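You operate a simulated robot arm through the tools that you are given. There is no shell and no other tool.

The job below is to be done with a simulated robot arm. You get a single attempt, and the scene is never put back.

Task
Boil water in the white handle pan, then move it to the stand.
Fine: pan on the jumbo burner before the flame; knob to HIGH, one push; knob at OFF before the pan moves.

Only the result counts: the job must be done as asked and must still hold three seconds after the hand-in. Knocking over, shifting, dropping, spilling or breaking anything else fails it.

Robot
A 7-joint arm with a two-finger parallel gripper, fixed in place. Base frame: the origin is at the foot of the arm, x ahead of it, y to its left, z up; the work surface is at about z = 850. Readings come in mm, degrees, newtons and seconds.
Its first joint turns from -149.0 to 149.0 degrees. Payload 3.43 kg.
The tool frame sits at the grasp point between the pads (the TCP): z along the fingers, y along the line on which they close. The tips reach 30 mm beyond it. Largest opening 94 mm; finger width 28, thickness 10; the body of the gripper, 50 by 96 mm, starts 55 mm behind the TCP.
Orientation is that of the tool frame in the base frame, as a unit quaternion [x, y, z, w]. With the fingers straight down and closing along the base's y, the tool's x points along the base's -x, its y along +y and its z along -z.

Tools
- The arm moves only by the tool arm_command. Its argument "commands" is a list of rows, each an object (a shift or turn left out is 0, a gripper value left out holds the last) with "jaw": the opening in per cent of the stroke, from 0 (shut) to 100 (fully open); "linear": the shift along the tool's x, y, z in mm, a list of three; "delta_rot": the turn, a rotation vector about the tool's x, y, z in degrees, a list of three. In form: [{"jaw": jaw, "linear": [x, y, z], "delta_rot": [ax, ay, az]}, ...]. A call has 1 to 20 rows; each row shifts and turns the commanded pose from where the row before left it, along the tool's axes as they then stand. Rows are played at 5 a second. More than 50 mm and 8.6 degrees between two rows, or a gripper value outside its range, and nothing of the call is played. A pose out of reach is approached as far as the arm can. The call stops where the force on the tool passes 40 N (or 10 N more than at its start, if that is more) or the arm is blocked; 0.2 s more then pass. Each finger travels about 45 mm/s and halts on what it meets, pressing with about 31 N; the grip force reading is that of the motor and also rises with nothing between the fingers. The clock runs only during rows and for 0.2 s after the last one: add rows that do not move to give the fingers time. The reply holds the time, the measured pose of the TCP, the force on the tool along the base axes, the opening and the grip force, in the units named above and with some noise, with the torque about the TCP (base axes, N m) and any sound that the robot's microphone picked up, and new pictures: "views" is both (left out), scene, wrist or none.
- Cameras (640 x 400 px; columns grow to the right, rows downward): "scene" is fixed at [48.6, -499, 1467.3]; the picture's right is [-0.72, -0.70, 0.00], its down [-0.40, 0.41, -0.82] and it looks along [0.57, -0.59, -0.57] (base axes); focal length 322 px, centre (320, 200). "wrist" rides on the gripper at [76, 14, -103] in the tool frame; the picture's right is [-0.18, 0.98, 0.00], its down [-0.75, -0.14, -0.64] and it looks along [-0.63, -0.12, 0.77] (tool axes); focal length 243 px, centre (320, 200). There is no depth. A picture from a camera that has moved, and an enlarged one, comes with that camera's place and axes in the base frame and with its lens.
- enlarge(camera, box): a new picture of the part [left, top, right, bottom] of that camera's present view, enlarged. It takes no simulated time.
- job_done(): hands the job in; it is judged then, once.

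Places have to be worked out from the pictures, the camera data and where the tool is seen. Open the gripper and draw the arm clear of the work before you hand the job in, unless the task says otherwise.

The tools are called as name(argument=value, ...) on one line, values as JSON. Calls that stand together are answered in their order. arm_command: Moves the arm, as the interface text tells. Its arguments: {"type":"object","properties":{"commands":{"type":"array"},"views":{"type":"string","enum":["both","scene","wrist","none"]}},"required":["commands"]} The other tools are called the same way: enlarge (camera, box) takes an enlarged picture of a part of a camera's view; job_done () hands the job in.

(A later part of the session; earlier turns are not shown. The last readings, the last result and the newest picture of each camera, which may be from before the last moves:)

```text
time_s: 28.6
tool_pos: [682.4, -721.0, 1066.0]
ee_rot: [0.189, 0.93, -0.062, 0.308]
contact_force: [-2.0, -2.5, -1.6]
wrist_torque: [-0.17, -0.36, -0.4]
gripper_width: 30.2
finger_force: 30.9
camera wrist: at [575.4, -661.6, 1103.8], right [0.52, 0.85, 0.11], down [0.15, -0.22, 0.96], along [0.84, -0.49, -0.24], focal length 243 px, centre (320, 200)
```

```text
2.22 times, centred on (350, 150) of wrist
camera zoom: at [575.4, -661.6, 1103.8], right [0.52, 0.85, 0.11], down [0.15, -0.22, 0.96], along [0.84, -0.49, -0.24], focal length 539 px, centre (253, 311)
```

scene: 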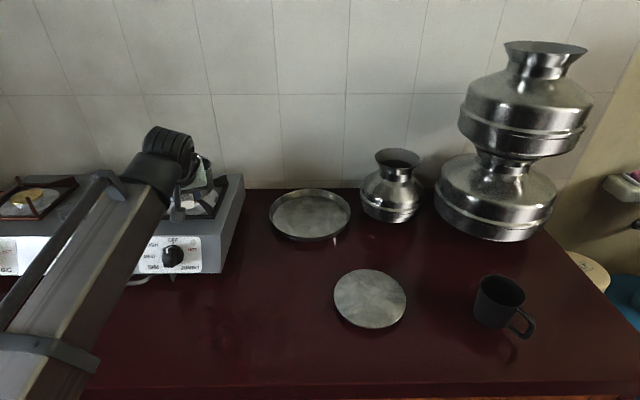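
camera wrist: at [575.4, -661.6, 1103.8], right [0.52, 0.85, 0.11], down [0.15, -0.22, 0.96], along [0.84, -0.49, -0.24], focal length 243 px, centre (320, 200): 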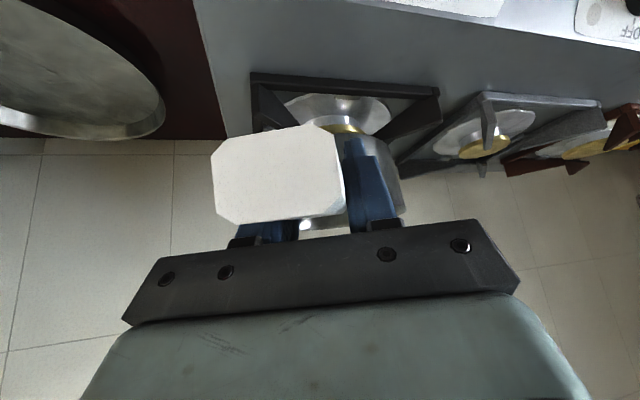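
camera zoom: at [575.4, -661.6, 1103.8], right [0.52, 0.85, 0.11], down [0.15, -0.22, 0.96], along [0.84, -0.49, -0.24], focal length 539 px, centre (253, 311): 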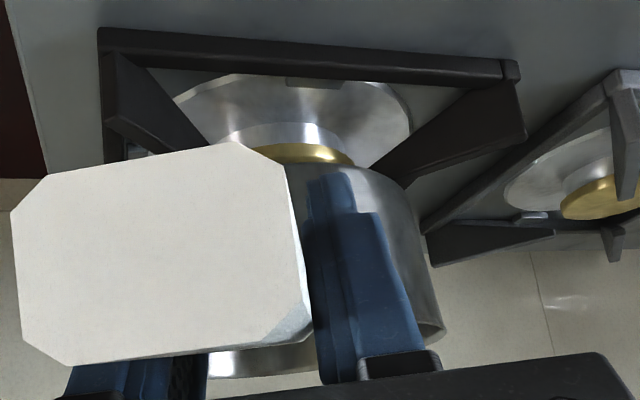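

Force and torque are near zero and the pan sits level over the burner, about 3 mm from centre. I'll open the jaws.

arm_command(commands=[{"jaw": 40}, {}, {}, {"jaw": 100}, {}, {}, {}, {}])

enlarge(camera="wrist", box=[200, 50, 460, 240])

```text
time_s: 30.4
tool_pos: [682.5, -722.7, 1066.9]
ee_rot: [0.19, 0.931, -0.062, 0.306]
contact_force: [-0.5, -0.1, 0.0]
wrist_torque: [0.03, -0.01, 0.01]
gripper_width: 94.1
finger_force: 0.2
camera wrist: at [575.4, -661.3, 1103.6], right [0.52, 0.85, 0.11], down [0.15, -0.22, 0.96], along [0.84, -0.48, -0.24], focal length 243 px, centre (320, 200)
```

scene: 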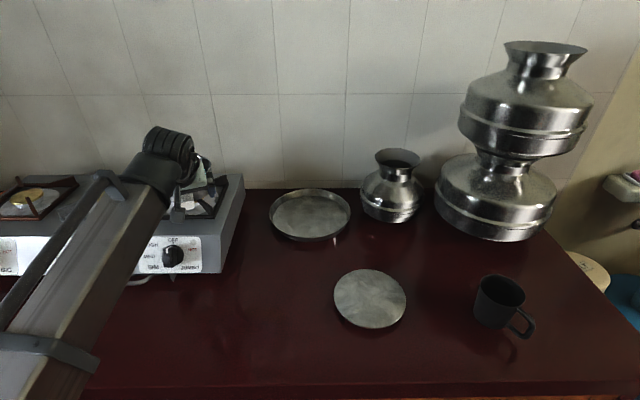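
wrist: 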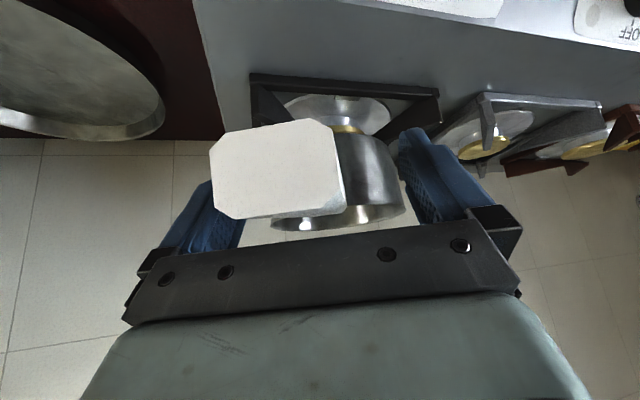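

```text
2.11 times, centred on (330, 145) of wrist
camera zoom: at [575.4, -661.3, 1103.6], right [0.52, 0.85, 0.11], down [0.15, -0.22, 0.96], along [0.84, -0.48, -0.24], focal length 511 px, centre (299, 316)
```

zoom: 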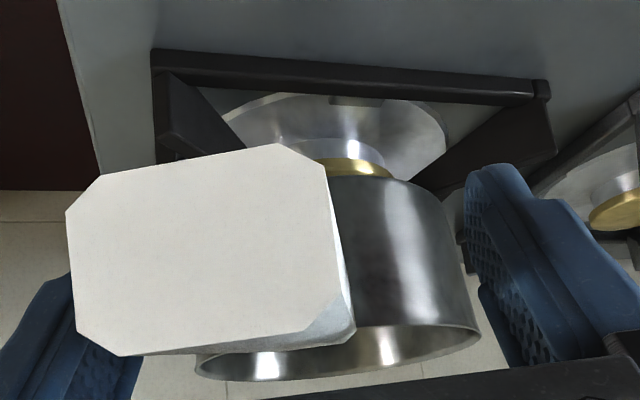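

The pan stays put with the jaws open. I'll rise straight up clear of the handle, then draw back toward the robot.

arm_command(commands=[{"linear": [-6, 0, -8]}, {"linear": [-12, 0, -16.2]}, {"linear": [-12, 0, -16.2]}, {"linear": [-12, 0, -16.2]}, {"linear": [-12, 0, -16.2]}, {"linear": [21, 21.5, -15.5]}, {"linear": [21, 21.5, -15.5]}, {"linear": [21, 21.5, -15.5]}, {"linear": [21, 21.5, -15.5]}, {"linear": [21, 21.5, -15.5]}, {}])

enlarge(camera="scene", box=[100, 130, 270, 290])

```text
time_s: 32.8
tool_pos: [604.5, -574.5, 1155.1]
ee_rot: [0.189, 0.931, -0.062, 0.307]
contact_force: [-0.9, 0.1, -0.3]
wrist_torque: [0.02, -0.01, -0.04]
gripper_width: 94.1
finger_force: 0.1
camera wrist: at [497.2, -513.4, 1192.7], right [0.52, 0.85, 0.11], down [0.15, -0.22, 0.96], along [0.84, -0.48, -0.24], focal length 243 px, centre (320, 200)
```

scene: 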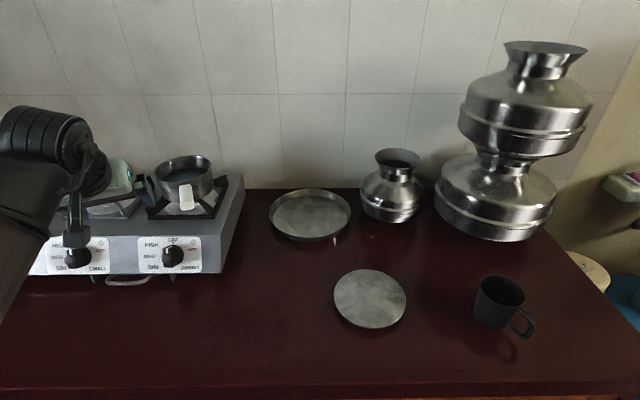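
wrist: 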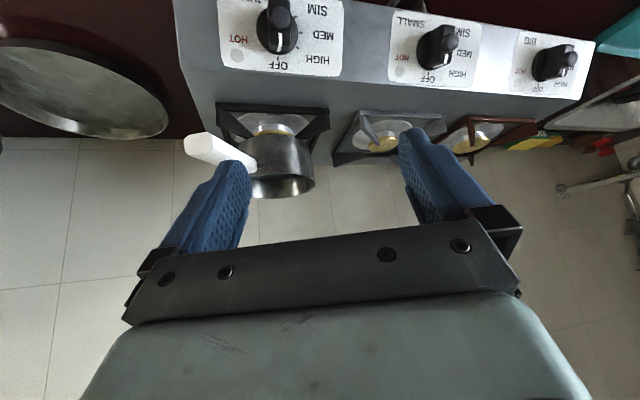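

```text
2.50 times, centred on (185, 210) of scene
camera zoom: at [48.6, -499.0, 1467.3], right [-0.72, -0.7, 0.0], down [-0.4, 0.41, -0.82], along [0.57, -0.59, -0.57], focal length 804 px, centre (658, 175)
```

zoom: 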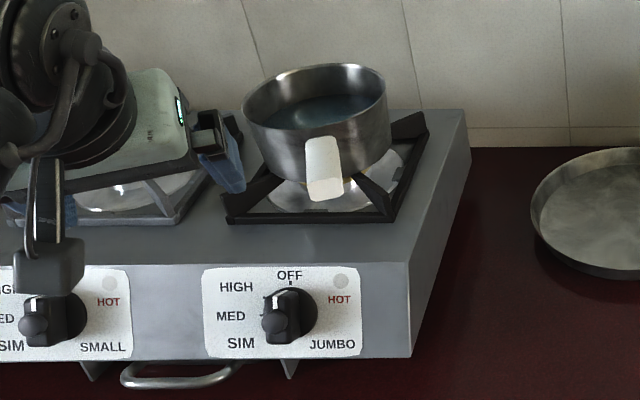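

The pan sits squarely on the jumbo grate. Now I'll zoom on the knob from here for a better axis fix before turning the tool toward it.

enlarge(camera="wrist", box=[200, 0, 360, 100])

enlarge(camera="wrist", box=[170, 80, 350, 220])

```text
4.00 times, centred on (280, 50) of wrist
camera zoom: at [497.2, -513.4, 1192.7], right [0.52, 0.85, 0.11], down [0.15, -0.22, 0.96], along [0.84, -0.48, -0.24], focal length 970 px, centre (480, 800)
```

zoom: 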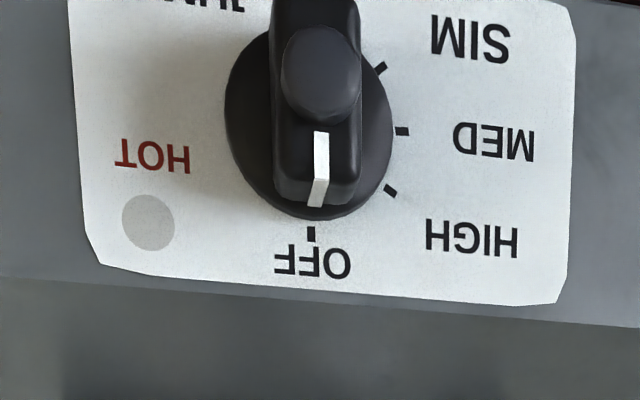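

```text
2.86 times, centred on (260, 150) of wrist
camera zoom: at [497.2, -513.4, 1192.7], right [0.52, 0.85, 0.11], down [0.15, -0.22, 0.96], along [0.84, -0.48, -0.24], focal length 693 px, centre (491, 343)
```

zoom: 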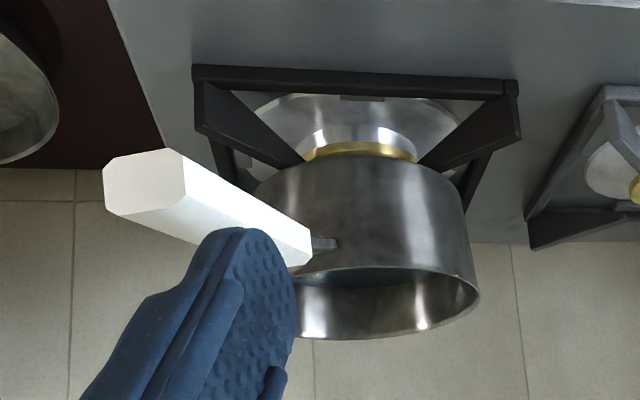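

Axis fix: knob axis meets the panel at ≈ (685,-655,919), bar protrudes ~5–25 mm, ball to ~40 mm, HIGH ≈ 58–60° anticlockwise. I'll turn the tool to face the panel squarely (azimuth -45°, 27° down) here in free air.

arm_command(commands=[{"delta_rot": [4.38, 0, 5.92]}, {"delta_rot": [4.38, 0, 5.92]}, {"delta_rot": [4.38, 0, 5.92]}, {"delta_rot": [0, -6.65, 0]}, {"delta_rot": [0, -6.65, 0]}, {"delta_rot": [0, -6.65, 0]}, {"delta_rot": [0, -6.65, 0]}, {}])

```text
time_s: 34.6
tool_pos: [603.8, -572.9, 1156.8]
ee_rot: [0.326, 0.787, -0.2, 0.484]
contact_force: [0.3, 0.1, -0.5]
wrist_torque: [-0.01, 0.02, 0.01]
gripper_width: 94.0
finger_force: 0.1
camera wrist: at [525.1, -474.2, 1135.0], right [0.75, 0.64, 0.16], down [-0.26, 0.07, 0.96], along [0.6, -0.77, 0.22], focal length 243 px, centre (320, 200)
```

scene: 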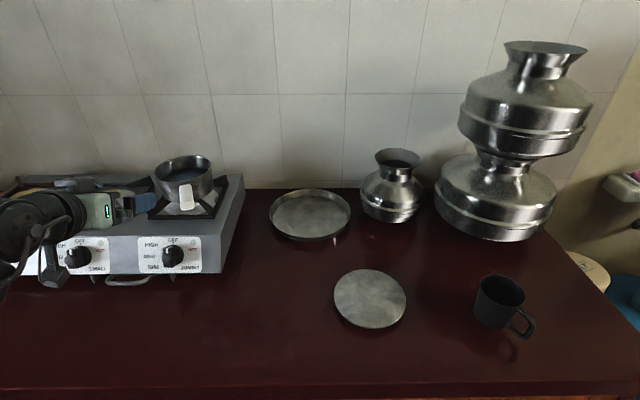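
wrist: 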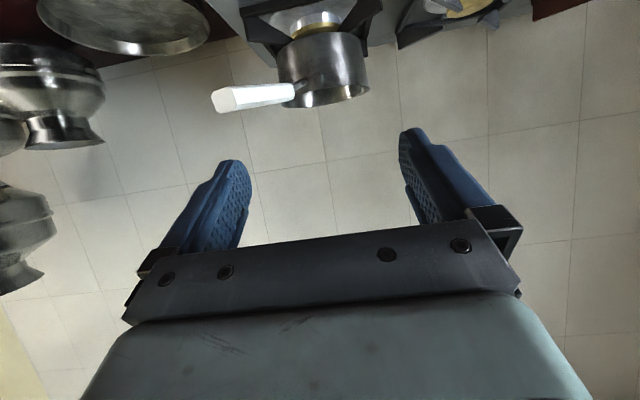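

Tool axes now match the panel frame exactly. I'll descend to the pre-approach point 110 mm out along the knob axis, (616,-586,969).

arm_command(commands=[{"linear": [32, -0.1, 20.1]}, {"linear": [32, -0.1, 20.1]}, {"linear": [32, -0.1, 20.1]}, {"linear": [32, -0.1, 20.1]}, {"linear": [32, -0.1, 20.1]}, {}])

enlarge(camera="wrist", box=[220, 60, 420, 230])

```text
time_s: 36.0
tool_pos: [620.1, -586.6, 970.6]
ee_rot: [0.326, 0.787, -0.2, 0.484]
contact_force: [-0.3, 0.5, 0.6]
wrist_torque: [-0.02, 0.0, 0.01]
gripper_width: 94.1
finger_force: 0.0
camera wrist: at [541.1, -488.5, 949.2], right [0.75, 0.64, 0.16], down [-0.26, 0.06, 0.96], along [0.6, -0.77, 0.22], focal length 243 px, centre (320, 200)
```

scene: 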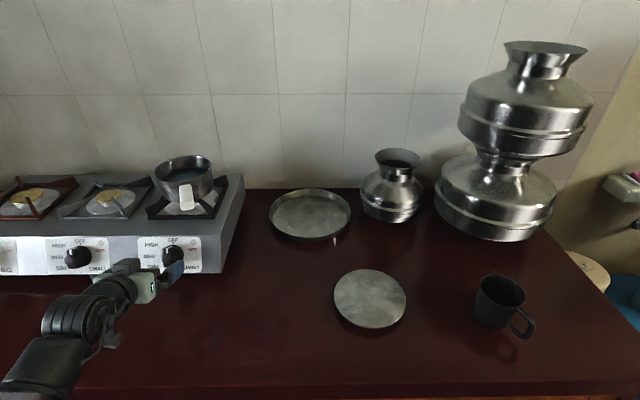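
wrist: 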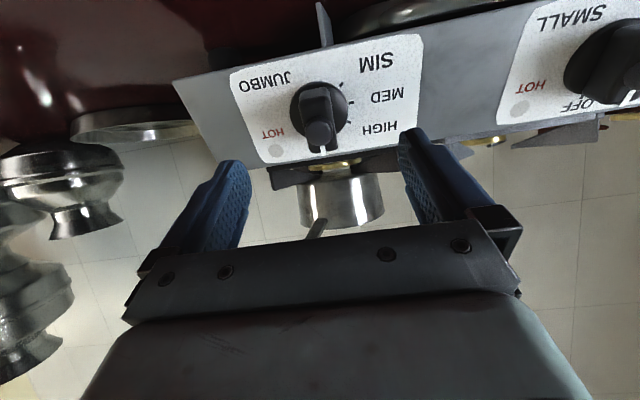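

```text
2.35 times, centred on (320, 145) of wrist
camera zoom: at [541.1, -488.5, 949.2], right [0.75, 0.64, 0.16], down [-0.26, 0.06, 0.96], along [0.6, -0.77, 0.22], focal length 571 px, centre (320, 329)
```

zoom: 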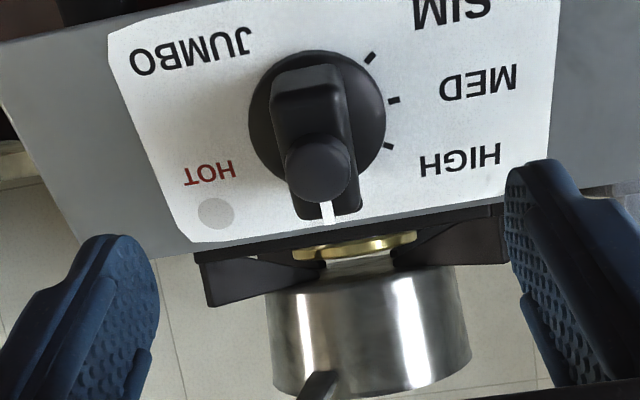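

The tick marks put the knob axis at tool (x≈+3.5, y≈-3) from my line, consistent with the pose readings. I'll correct that and approach along the axis with open jaws, stopping with tips ~10 mm short of the panel.

arm_command(commands=[{"linear": [3.5, -2.8, 0]}, {"linear": [0, 0, 20]}, {"linear": [0, 0, 20]}, {"linear": [0, 0, 17]}, {"linear": [0, 0, 8]}, {}])

enlarge(camera="wrist", box=[200, 60, 440, 240])

enlarge(camera="scene", box=[110, 220, 220, 290])

```text
time_s: 37.4
tool_pos: [655.9, -627.1, 938.6]
ee_rot: [0.326, 0.788, -0.2, 0.483]
contact_force: [0.0, 0.2, -0.5]
wrist_torque: [0.01, -0.03, 0.04]
gripper_width: 93.9
finger_force: 0.0
camera wrist: at [577.0, -528.5, 916.5], right [0.75, 0.64, 0.16], down [-0.26, 0.06, 0.96], along [0.6, -0.77, 0.22], focal length 243 px, centre (320, 200)
```

scene: 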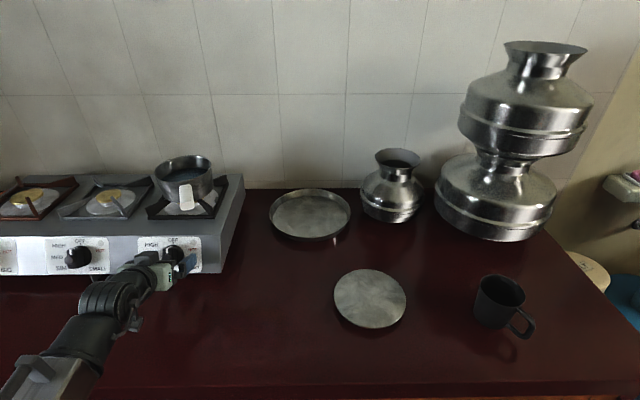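
wrist: 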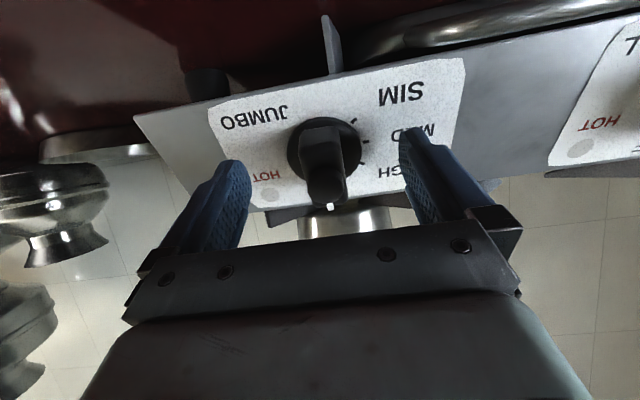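

```text
2.22 times, centred on (320, 150) of wrist
camera zoom: at [577.0, -528.5, 916.5], right [0.75, 0.64, 0.16], down [-0.26, 0.06, 0.96], along [0.6, -0.77, 0.22], focal length 539 px, centre (320, 311)
```

zoom: 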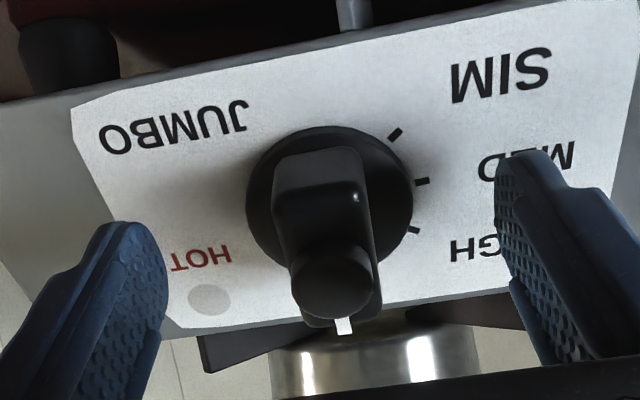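

```text
5.71 times, centred on (165, 255) of scene
camera zoom: at [48.6, -499.0, 1467.3], right [-0.72, -0.7, 0.0], down [-0.4, 0.41, -0.82], along [0.57, -0.59, -0.57], focal length 1837 px, centre (1206, -114)
```

zoom: 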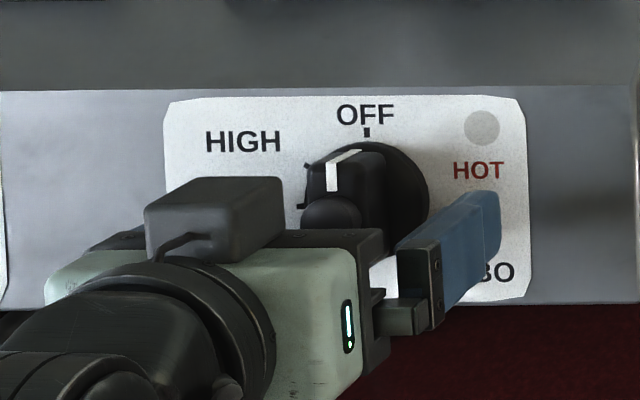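

Centred to ~2 mm by pose and ticks, tips ~15 mm off the panel with nothing touched. I'll make the small correction, go 4 mm further in, and close gently on the bar without pushing.

arm_command(commands=[{"linear": [-1, 1.9, 0]}, {"linear": [0, 0, 4]}, {}, {"jaw": 45}, {}, {}, {"jaw": 0}, {}, {}, {}, {}])

enlarge(camera="wrist", box=[200, 60, 440, 240])

enlarge(camera="scene", box=[110, 220, 220, 290])

```text
time_s: 39.8
tool_pos: [659.8, -628.4, 935.9]
ee_rot: [0.328, 0.787, -0.201, 0.483]
contact_force: [7.7, 7.8, -0.4]
wrist_torque: [0.07, -0.13, 0.38]
gripper_width: 23.8
finger_force: 45.0
camera wrist: at [580.7, -529.3, 914.3], right [0.75, 0.64, 0.16], down [-0.26, 0.06, 0.96], along [0.6, -0.77, 0.22], focal length 243 px, centre (320, 200)
```

scene: 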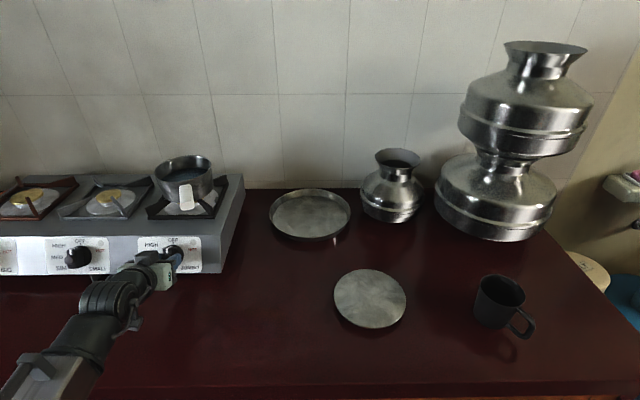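
wrist: 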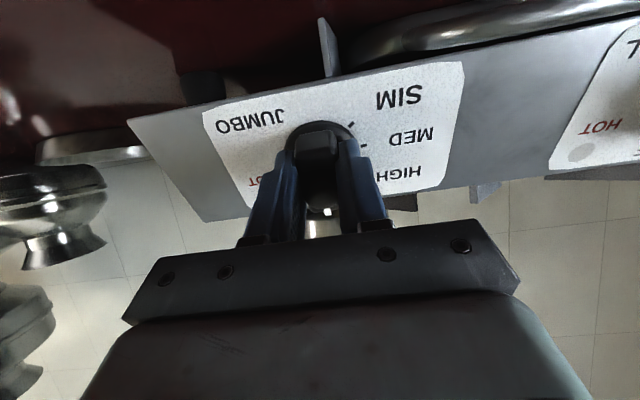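

```text
2.22 times, centred on (320, 150) of wrist
camera zoom: at [580.7, -529.3, 914.3], right [0.75, 0.64, 0.16], down [-0.26, 0.06, 0.96], along [0.6, -0.77, 0.22], focal length 539 px, centre (320, 311)
```

zoom: 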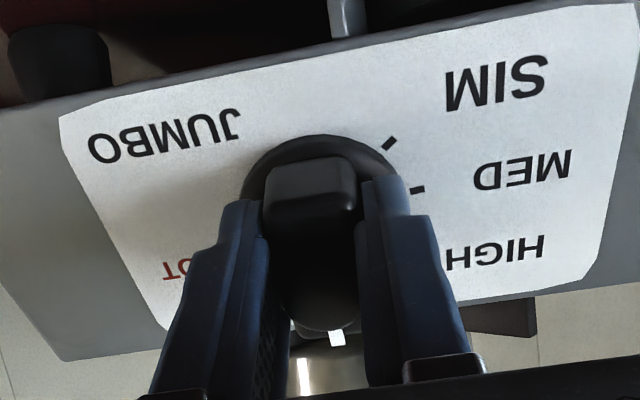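

```text
5.71 times, centred on (165, 255) of scene
camera zoom: at [48.6, -499.0, 1467.3], right [-0.72, -0.7, 0.0], down [-0.4, 0.41, -0.82], along [0.57, -0.59, -0.57], focal length 1837 px, centre (1206, -114)
```

zoom: 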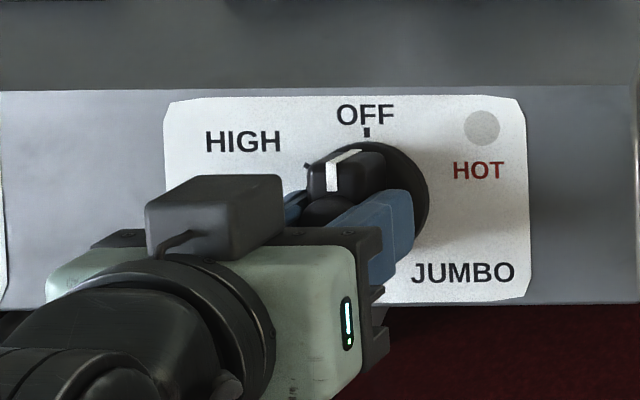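

The bar is gripped (23.8 mm) with no axial push, but ~11 N sideways toward tool +y, so I'm slightly off-axis. I'll shift +1 mm in y to relax that.

arm_command(commands=[{"linear": [0, 1, 0]}, {}], views="none")

```text
time_s: 40.4
tool_pos: [659.0, -627.7, 936.1]
ee_rot: [0.326, 0.787, -0.2, 0.483]
contact_force: [4.5, 4.1, -4.4]
wrist_torque: [-0.45, -0.71, 0.37]
gripper_width: 24.0
finger_force: 44.7
```

Lateral force is halving; I'll shift another 0.8 mm and let it settle.

arm_command(commands=[{"linear": [0, 0.8, 0]}, {}, {}], views="none")

```text
time_s: 41.2
tool_pos: [659.6, -628.6, 936.4]
ee_rot: [0.326, 0.787, -0.201, 0.484]
contact_force: [-0.3, -8.5, 2.6]
wrist_torque: [0.8, 0.67, 0.13]
gripper_width: 24.0
finger_force: 44.5
```

The reading swung the other way; I'll wait a moment to see if it is settling.

arm_command(commands=[{}, {}, {}], views="none")

```text
time_s: 42.0
tool_pos: [659.3, -628.3, 936.6]
ee_rot: [0.327, 0.786, -0.201, 0.484]
contact_force: [-2.3, -15.1, 4.0]
wrist_torque: [0.72, 0.69, 0.03]
gripper_width: 23.9
finger_force: 44.8
```

It drifted to ~12 N on the other side, so the neutral point is between. I'll back off y by 0.8 and x by 0.5.

arm_command(commands=[{"linear": [-0.4, -0.8, 0]}, {}, {}], views="none")

```text
time_s: 42.8
tool_pos: [660.4, -627.5, 935.9]
ee_rot: [0.327, 0.787, -0.201, 0.483]
contact_force: [0.5, -16.8, 5.3]
wrist_torque: [0.5, 0.46, 0.07]
gripper_width: 23.9
finger_force: 45.2
```

A steady 17 N remains, mostly along base -y, so the commanded pose is off by a bit. I'll yield 1 mm along that force and see how it responds.

arm_command(commands=[{"linear": [-0.6, -0.7, 0.5]}, {}, {}, {}], views="none")

```text
time_s: 43.8
tool_pos: [658.9, -627.6, 935.8]
ee_rot: [0.327, 0.787, -0.2, 0.483]
contact_force: [-0.7, -2.3, -1.1]
wrist_torque: [-1.01, -1.06, 0.15]
gripper_width: 24.0
finger_force: 44.7
```

Forces are now near zero; a ~1.5 N·m pitch torque remains, so I'll yield a fraction of a degree about tool y.

arm_command(commands=[{"delta_rot": [0, -0.3, 0]}, {}, {}], views="wrist")

enlarge(camera="wrist", box=[200, 60, 440, 240])

```text
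time_s: 44.6
tool_pos: [659.5, -628.8, 935.5]
ee_rot: [0.327, 0.786, -0.202, 0.484]
contact_force: [2.4, 5.6, 2.3]
wrist_torque: [1.09, 1.01, 0.29]
gripper_width: 24.1
finger_force: 45.2
camera wrist: at [580.7, -529.4, 913.7], right [0.75, 0.64, 0.16], down [-0.27, 0.07, 0.96], along [0.6, -0.77, 0.22], focal length 243 px, centre (320, 200)
```

wrist: 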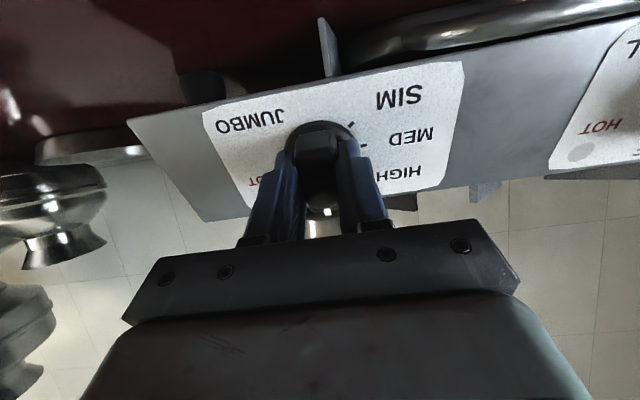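

```text
2.22 times, centred on (320, 150) of wrist
camera zoom: at [580.7, -529.4, 913.7], right [0.75, 0.64, 0.16], down [-0.27, 0.07, 0.96], along [0.6, -0.77, 0.22], focal length 539 px, centre (320, 311)
```

zoom: 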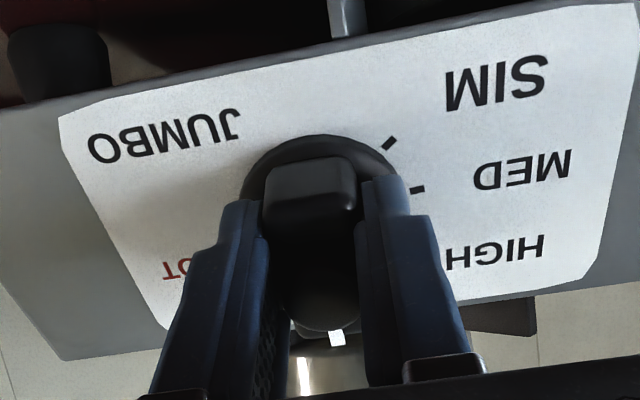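

Torque flipped symmetrically, so alignment is within ~0.15° – good enough. Now I begin the single push: press the knob in along its axis by small steps and watch the axial force.

arm_command(commands=[{"linear": [0, 0, 1], "delta_rot": [0, 0.15, 0]}, {"linear": [0, 0, 1]}, {"linear": [0, 0, 1]}], views="wrist")

enlarge(camera="wrist", box=[200, 60, 440, 240])

```text
time_s: 45.4
tool_pos: [659.8, -626.9, 935.8]
ee_rot: [0.327, 0.786, -0.202, 0.485]
contact_force: [-15.0, 28.0, 5.0]
wrist_torque: [-0.4, -0.57, 0.33]
gripper_width: 23.7
finger_force: 44.7
camera wrist: at [580.7, -529.4, 913.9], right [0.75, 0.64, 0.16], down [-0.27, 0.07, 0.96], along [0.6, -0.77, 0.22], focal length 243 px, centre (320, 200)
```

wrist: 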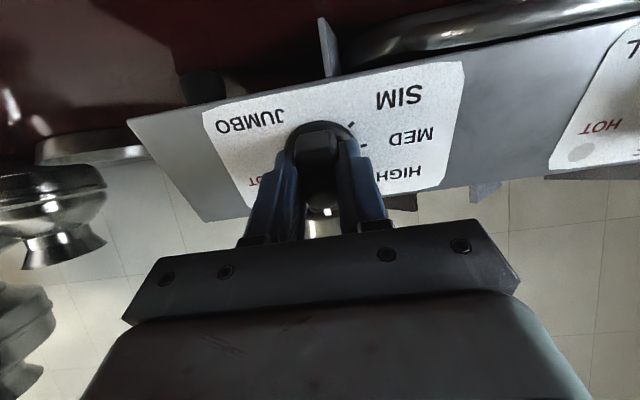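

```text
2.22 times, centred on (320, 150) of wrist
camera zoom: at [580.7, -529.4, 913.9], right [0.75, 0.64, 0.16], down [-0.27, 0.07, 0.96], along [0.6, -0.77, 0.22], focal length 539 px, centre (320, 311)
```

zoom: 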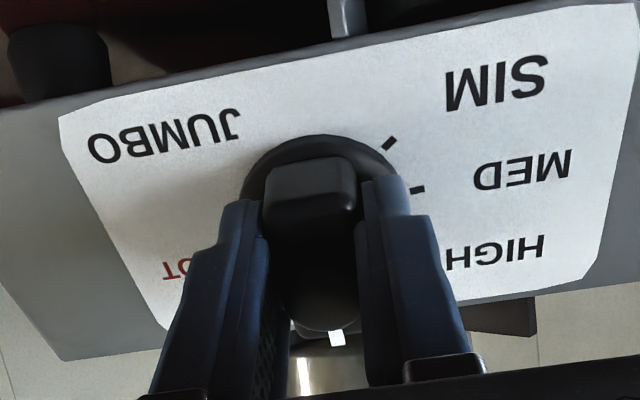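

At 29 N axial force the knob did not move at all, so it has no push-in travel: "one push" must mean one continuous turning stroke. I'll relax the axial press first.

arm_command(commands=[{"linear": [0, 0, -1.5]}, {"linear": [0, 0, -1.5]}, {}], views="none")

```text
time_s: 46.2
tool_pos: [658.2, -628.8, 937.5]
ee_rot: [0.326, 0.786, -0.201, 0.485]
contact_force: [0.4, 24.4, -0.4]
wrist_torque: [0.24, -0.01, 0.49]
gripper_width: 23.7
finger_force: 45.3
```

A residual 24 N side load is left; I'll yield along it before turning.

arm_command(commands=[{"linear": [0.4, 0.8, -0.8]}, {}, {}], views="none")

```text
time_s: 47.0
tool_pos: [658.5, -627.8, 935.9]
ee_rot: [0.326, 0.786, -0.202, 0.485]
contact_force: [13.4, 5.3, 4.4]
wrist_torque: [1.06, 0.84, 0.44]
gripper_width: 24.0
finger_force: 44.9
```

Residual loads look like the small random re-basing at each call, so I won't chase them. Now one continuous stroke: turn the knob 58.5° anticlockwise (‑z) from OFF to HIGH in a single call.

arm_command(commands=[{"delta_rot": [0, 0, -8.36]}, {"delta_rot": [0, 0, -8.36]}, {"delta_rot": [0, 0, -8.36]}, {"delta_rot": [0, 0, -8.36]}, {"delta_rot": [0, 0, -8.36]}, {"delta_rot": [0, 0, -8.36]}, {"delta_rot": [0, 0, -8.36]}, {}])

enlarge(camera="wrist", box=[200, 60, 440, 240])

enlarge(camera="scene", box=[110, 140, 260, 290])

```text
time_s: 48.3
tool_pos: [658.5, -631.2, 937.6]
ee_rot: [0.006, 0.85, -0.373, 0.372]
contact_force: [-8.8, -6.9, 2.7]
wrist_torque: [0.53, -0.04, 0.56]
gripper_width: 24.8
finger_force: 45.6
stopped in row 6: the force on the tool passed its limit at 42 N (the readings are from after the stop); the commanded pose is now the measured one
camera wrist: at [542.1, -575.9, 925.2], right [0.42, 0.76, -0.5], down [0.1, 0.51, 0.86], along [0.9, -0.41, 0.13], focal length 243 px, centre (320, 200)
```

scene: 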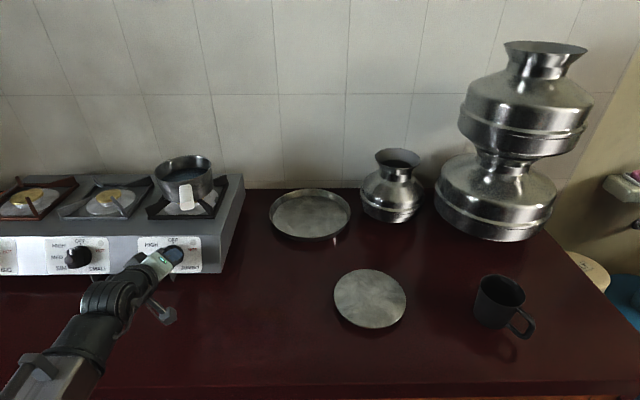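
wrist: 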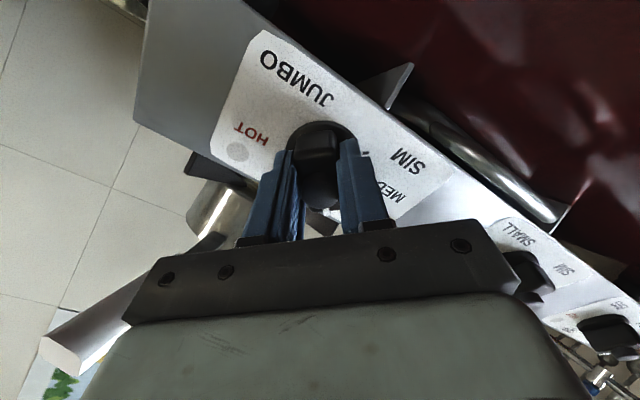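

```text
2.22 times, centred on (320, 150) of wrist
camera zoom: at [542.1, -575.9, 925.2], right [0.42, 0.76, -0.5], down [0.1, 0.51, 0.86], along [0.9, -0.41, 0.13], focal length 539 px, centre (320, 311)
```

zoom: 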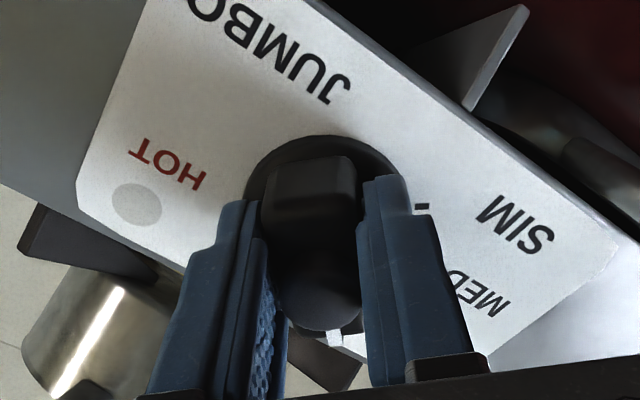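

```text
2.67 times, centred on (185, 215) of scene
camera zoom: at [48.6, -499.0, 1467.3], right [-0.72, -0.7, 0.0], down [-0.4, 0.41, -0.82], along [0.57, -0.59, -0.57], focal length 857 px, centre (680, 160)
```

zoom: 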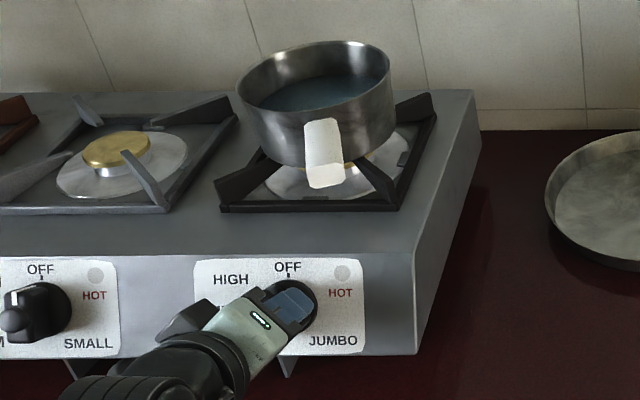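

The knob turned with the tool (now ~44.5° by pose, pointer still aligned with the jaws) before side load tripped the stop; no flame yet. I keep hold and continue the same stroke the last 14° to HIGH.

arm_command(commands=[{"linear": [0.4, -0.6, 0], "delta_rot": [0, 0, -4.7]}, {"delta_rot": [0, 0, -4.7]}, {"delta_rot": [0, 0, -4.6]}, {}])

enlarge(camera="wrist", box=[200, 60, 440, 240])

enlarge(camera="scene", box=[110, 140, 260, 290])

```text
time_s: 49.3
tool_pos: [657.1, -631.3, 939.1]
ee_rot: [-0.098, 0.844, -0.414, 0.325]
contact_force: [-6.9, -1.9, 6.5]
wrist_torque: [0.58, -0.36, 1.08]
gripper_width: 24.8
finger_force: 45.4
camera wrist: at [535.6, -590.9, 937.0], right [0.24, 0.71, -0.67], down [0.16, 0.65, 0.74], along [0.96, -0.29, 0.04], focal length 243 px, centre (320, 200)
```

scene: 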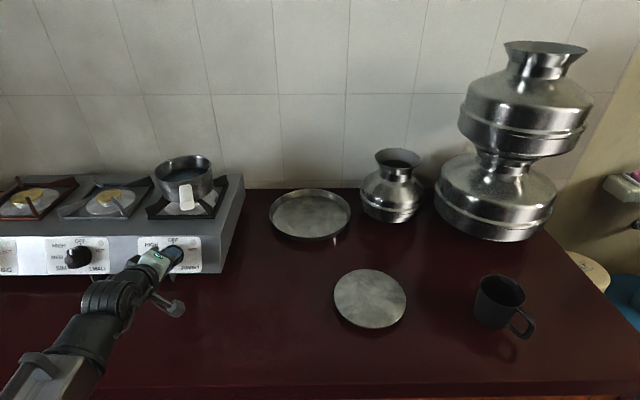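
wrist: 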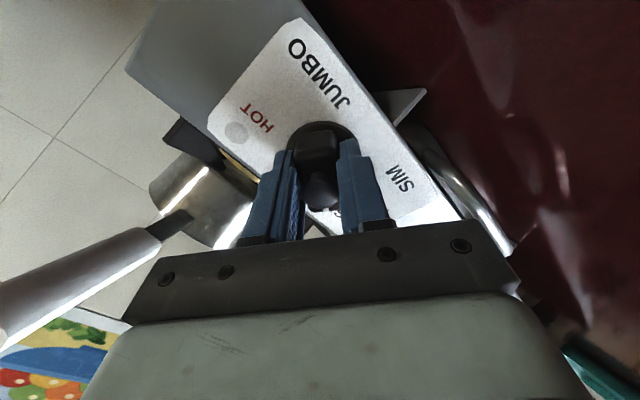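

```text
2.22 times, centred on (320, 150) of wrist
camera zoom: at [535.6, -590.9, 937.0], right [0.24, 0.71, -0.67], down [0.16, 0.65, 0.74], along [0.96, -0.29, 0.04], focal length 539 px, centre (320, 311)
```

zoom: 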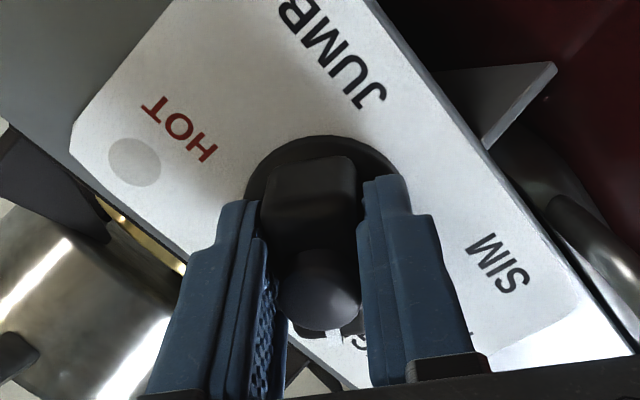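

```text
2.67 times, centred on (185, 215) of scene
camera zoom: at [48.6, -499.0, 1467.3], right [-0.72, -0.7, 0.0], down [-0.4, 0.41, -0.82], along [0.57, -0.59, -0.57], focal length 857 px, centre (680, 160)
```

zoom: 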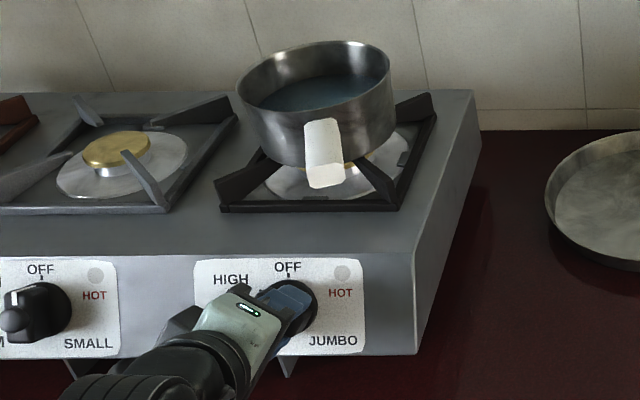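

By pose the knob is now ~58.4° round, at the HIGH direction, but I see no flame and no sound was reported. I'll hold still for a second and look under the pan.

arm_command(commands=[{}, {}, {}, {}, {}])

enlarge(camera="scene", box=[145, 145, 235, 225])

enlarge(camera="wrist", box=[130, 110, 270, 260])

```text
time_s: 50.5
tool_pos: [658.0, -631.0, 936.8]
ee_rot: [-0.098, 0.844, -0.415, 0.325]
contact_force: [-4.6, -2.5, 9.8]
wrist_torque: [0.7, 0.61, 0.07]
gripper_width: 25.0
finger_force: 45.6
camera wrist: at [535.7, -590.8, 937.0], right [0.24, 0.71, -0.67], down [0.16, 0.65, 0.75], along [0.96, -0.29, 0.04], focal length 243 px, centre (320, 200)
```

scene: 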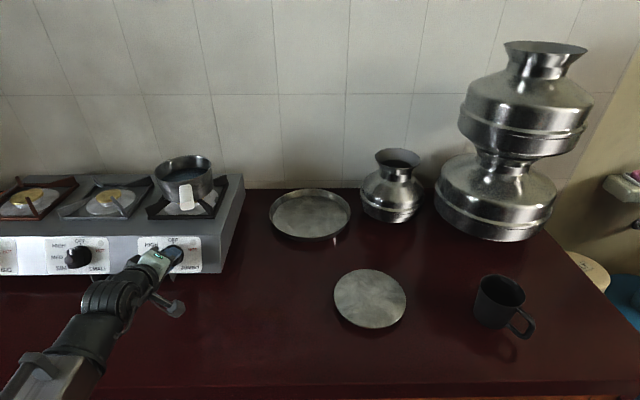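
wrist: 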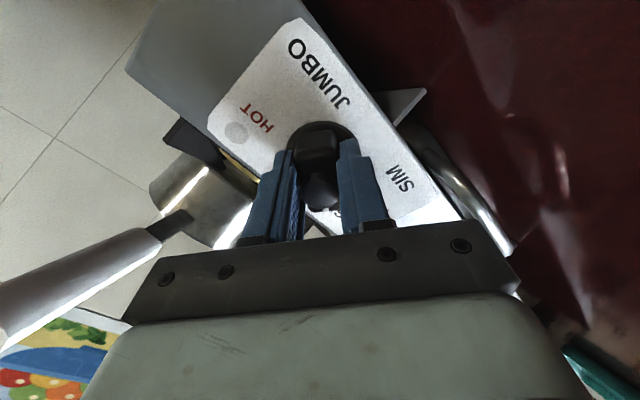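

```text
5.00 times, centred on (190, 185) of scene
camera zoom: at [48.6, -499.0, 1467.3], right [-0.72, -0.7, 0.0], down [-0.4, 0.41, -0.82], along [0.57, -0.59, -0.57], focal length 1607 px, centre (970, 275)
```

zoom: 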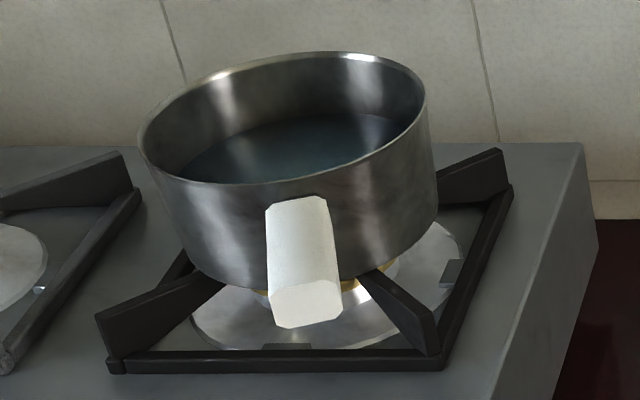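

```text
2.67 times, centred on (200, 185) of wrist
camera zoom: at [535.7, -590.8, 937.0], right [0.24, 0.71, -0.67], down [0.16, 0.65, 0.75], along [0.96, -0.29, 0.04], focal length 647 px, centre (640, 240)
```

zoom: 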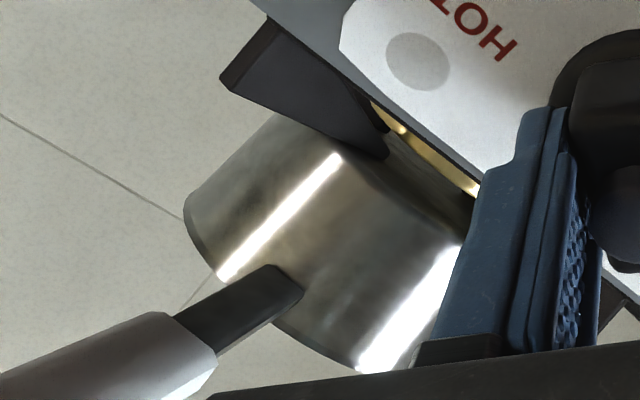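

No flame yet even though the bar is at HIGH. I'll open the jaws and back off along the axis to inspect the knob and its centre button.

arm_command(commands=[{"jaw": 100}, {}, {}, {}, {"linear": [0, 0, -15]}, {"linear": [0, 0, -25]}, {"linear": [0, 0, -30]}, {}])

enlarge(camera="wrist", box=[200, 40, 440, 220])

enlarge(camera="scene", box=[110, 140, 260, 290])

```text
time_s: 52.3
tool_pos: [615.0, -585.6, 969.2]
ee_rot: [-0.099, 0.845, -0.414, 0.325]
contact_force: [-0.4, 0.6, -0.5]
wrist_torque: [0.01, -0.02, -0.01]
gripper_width: 94.1
finger_force: 0.0
camera wrist: at [492.5, -545.5, 968.5], right [0.24, 0.71, -0.67], down [0.16, 0.65, 0.75], along [0.96, -0.29, 0.04], focal length 243 px, centre (320, 200)
```

scene: 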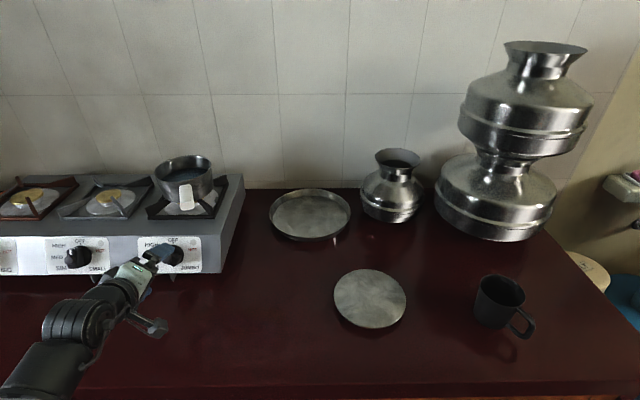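
wrist: 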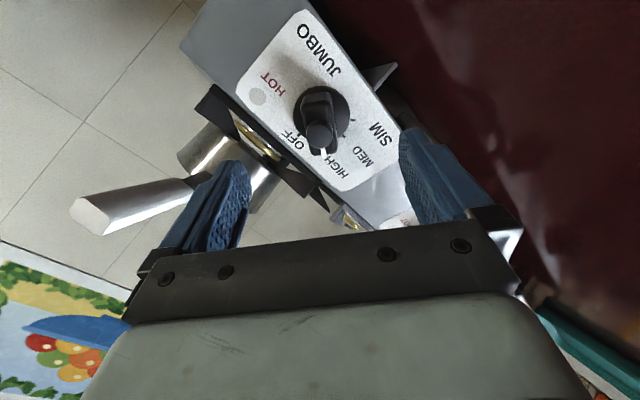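

```text
2.22 times, centred on (320, 130) of wrist
camera zoom: at [492.5, -545.5, 968.5], right [0.24, 0.71, -0.67], down [0.16, 0.65, 0.75], along [0.96, -0.29, 0.04], focal length 539 px, centre (320, 356)
```

zoom: 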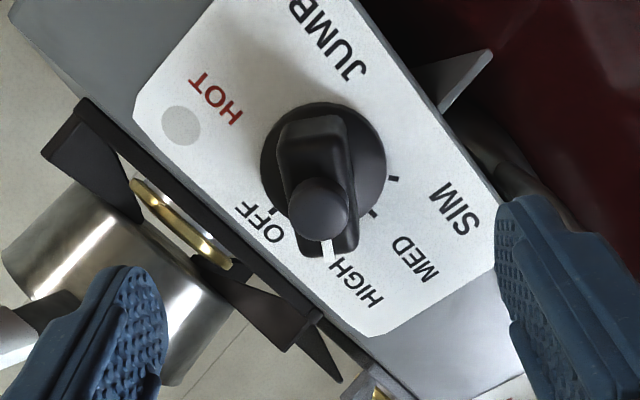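

```text
2.67 times, centred on (185, 215) of scene
camera zoom: at [48.6, -499.0, 1467.3], right [-0.72, -0.7, 0.0], down [-0.4, 0.41, -0.82], along [0.57, -0.59, -0.57], focal length 857 px, centre (680, 160)
```

zoom: 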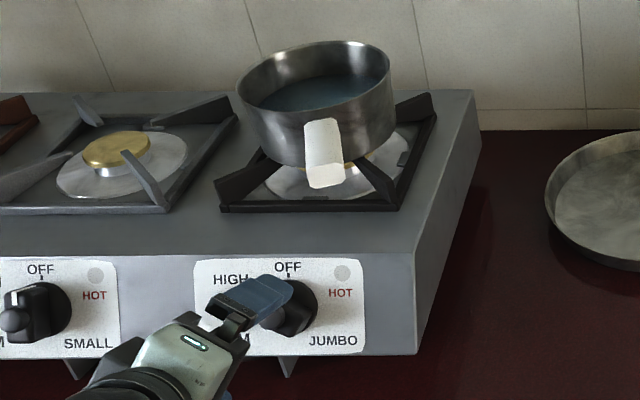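

The knob now points at HIGH and stays there, but there's no flame – so the single push must be on the round button at the knob's centre (measured ~4 mm toward the pointer from the axis, front near 45–48 mm). I'll close the fingers and line the closed tips up with it.

arm_command(commands=[{"jaw": 0, "linear": [-3.5, -0.8, 0]}, {}, {}, {}, {}, {}, {}, {"linear": [0, 0, 15]}, {}])

enlarge(camera="wrist", box=[200, 40, 440, 220])

enlarge(camera="scene", box=[130, 220, 230, 290])

```text
time_s: 54.3
tool_pos: [626.4, -594.1, 962.5]
ee_rot: [-0.098, 0.845, -0.414, 0.324]
contact_force: [-0.5, -0.7, -0.6]
wrist_torque: [0.01, -0.01, 0.0]
gripper_width: 0.1
finger_force: 31.3
camera wrist: at [504.3, -554.3, 962.5], right [0.24, 0.71, -0.66], down [0.16, 0.65, 0.75], along [0.96, -0.29, 0.04], focal length 243 px, centre (320, 200)
```

scene: 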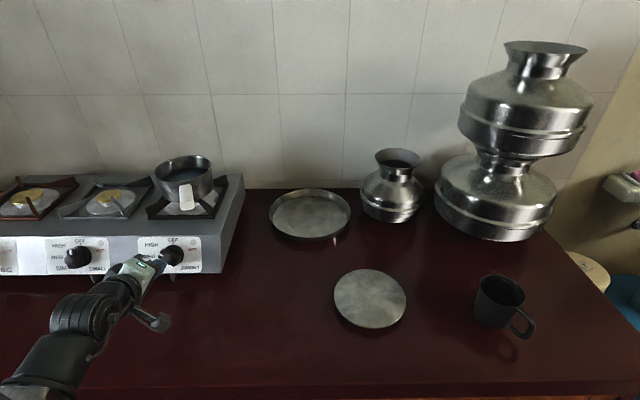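
wrist: 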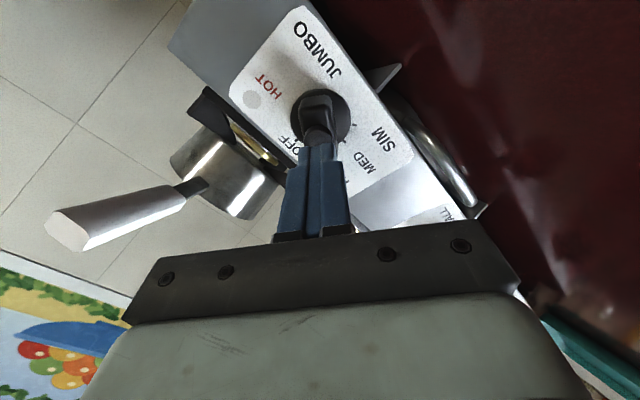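

```text
2.22 times, centred on (320, 130) of wrist
camera zoom: at [504.3, -554.3, 962.5], right [0.24, 0.71, -0.66], down [0.16, 0.65, 0.75], along [0.96, -0.29, 0.04], focal length 539 px, centre (320, 356)
```

zoom: 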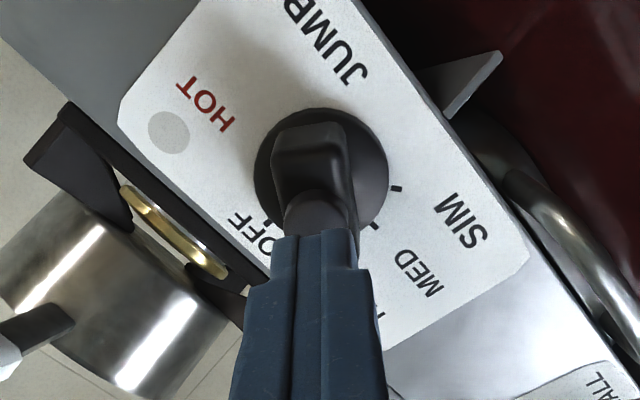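

```text
5.71 times, centred on (180, 255) of scene
camera zoom: at [48.6, -499.0, 1467.3], right [-0.72, -0.7, 0.0], down [-0.4, 0.41, -0.82], along [0.57, -0.59, -0.57], focal length 1837 px, centre (1120, -114)
```

zoom: 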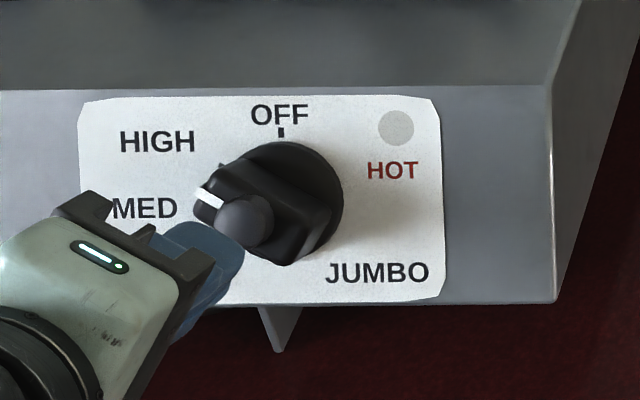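

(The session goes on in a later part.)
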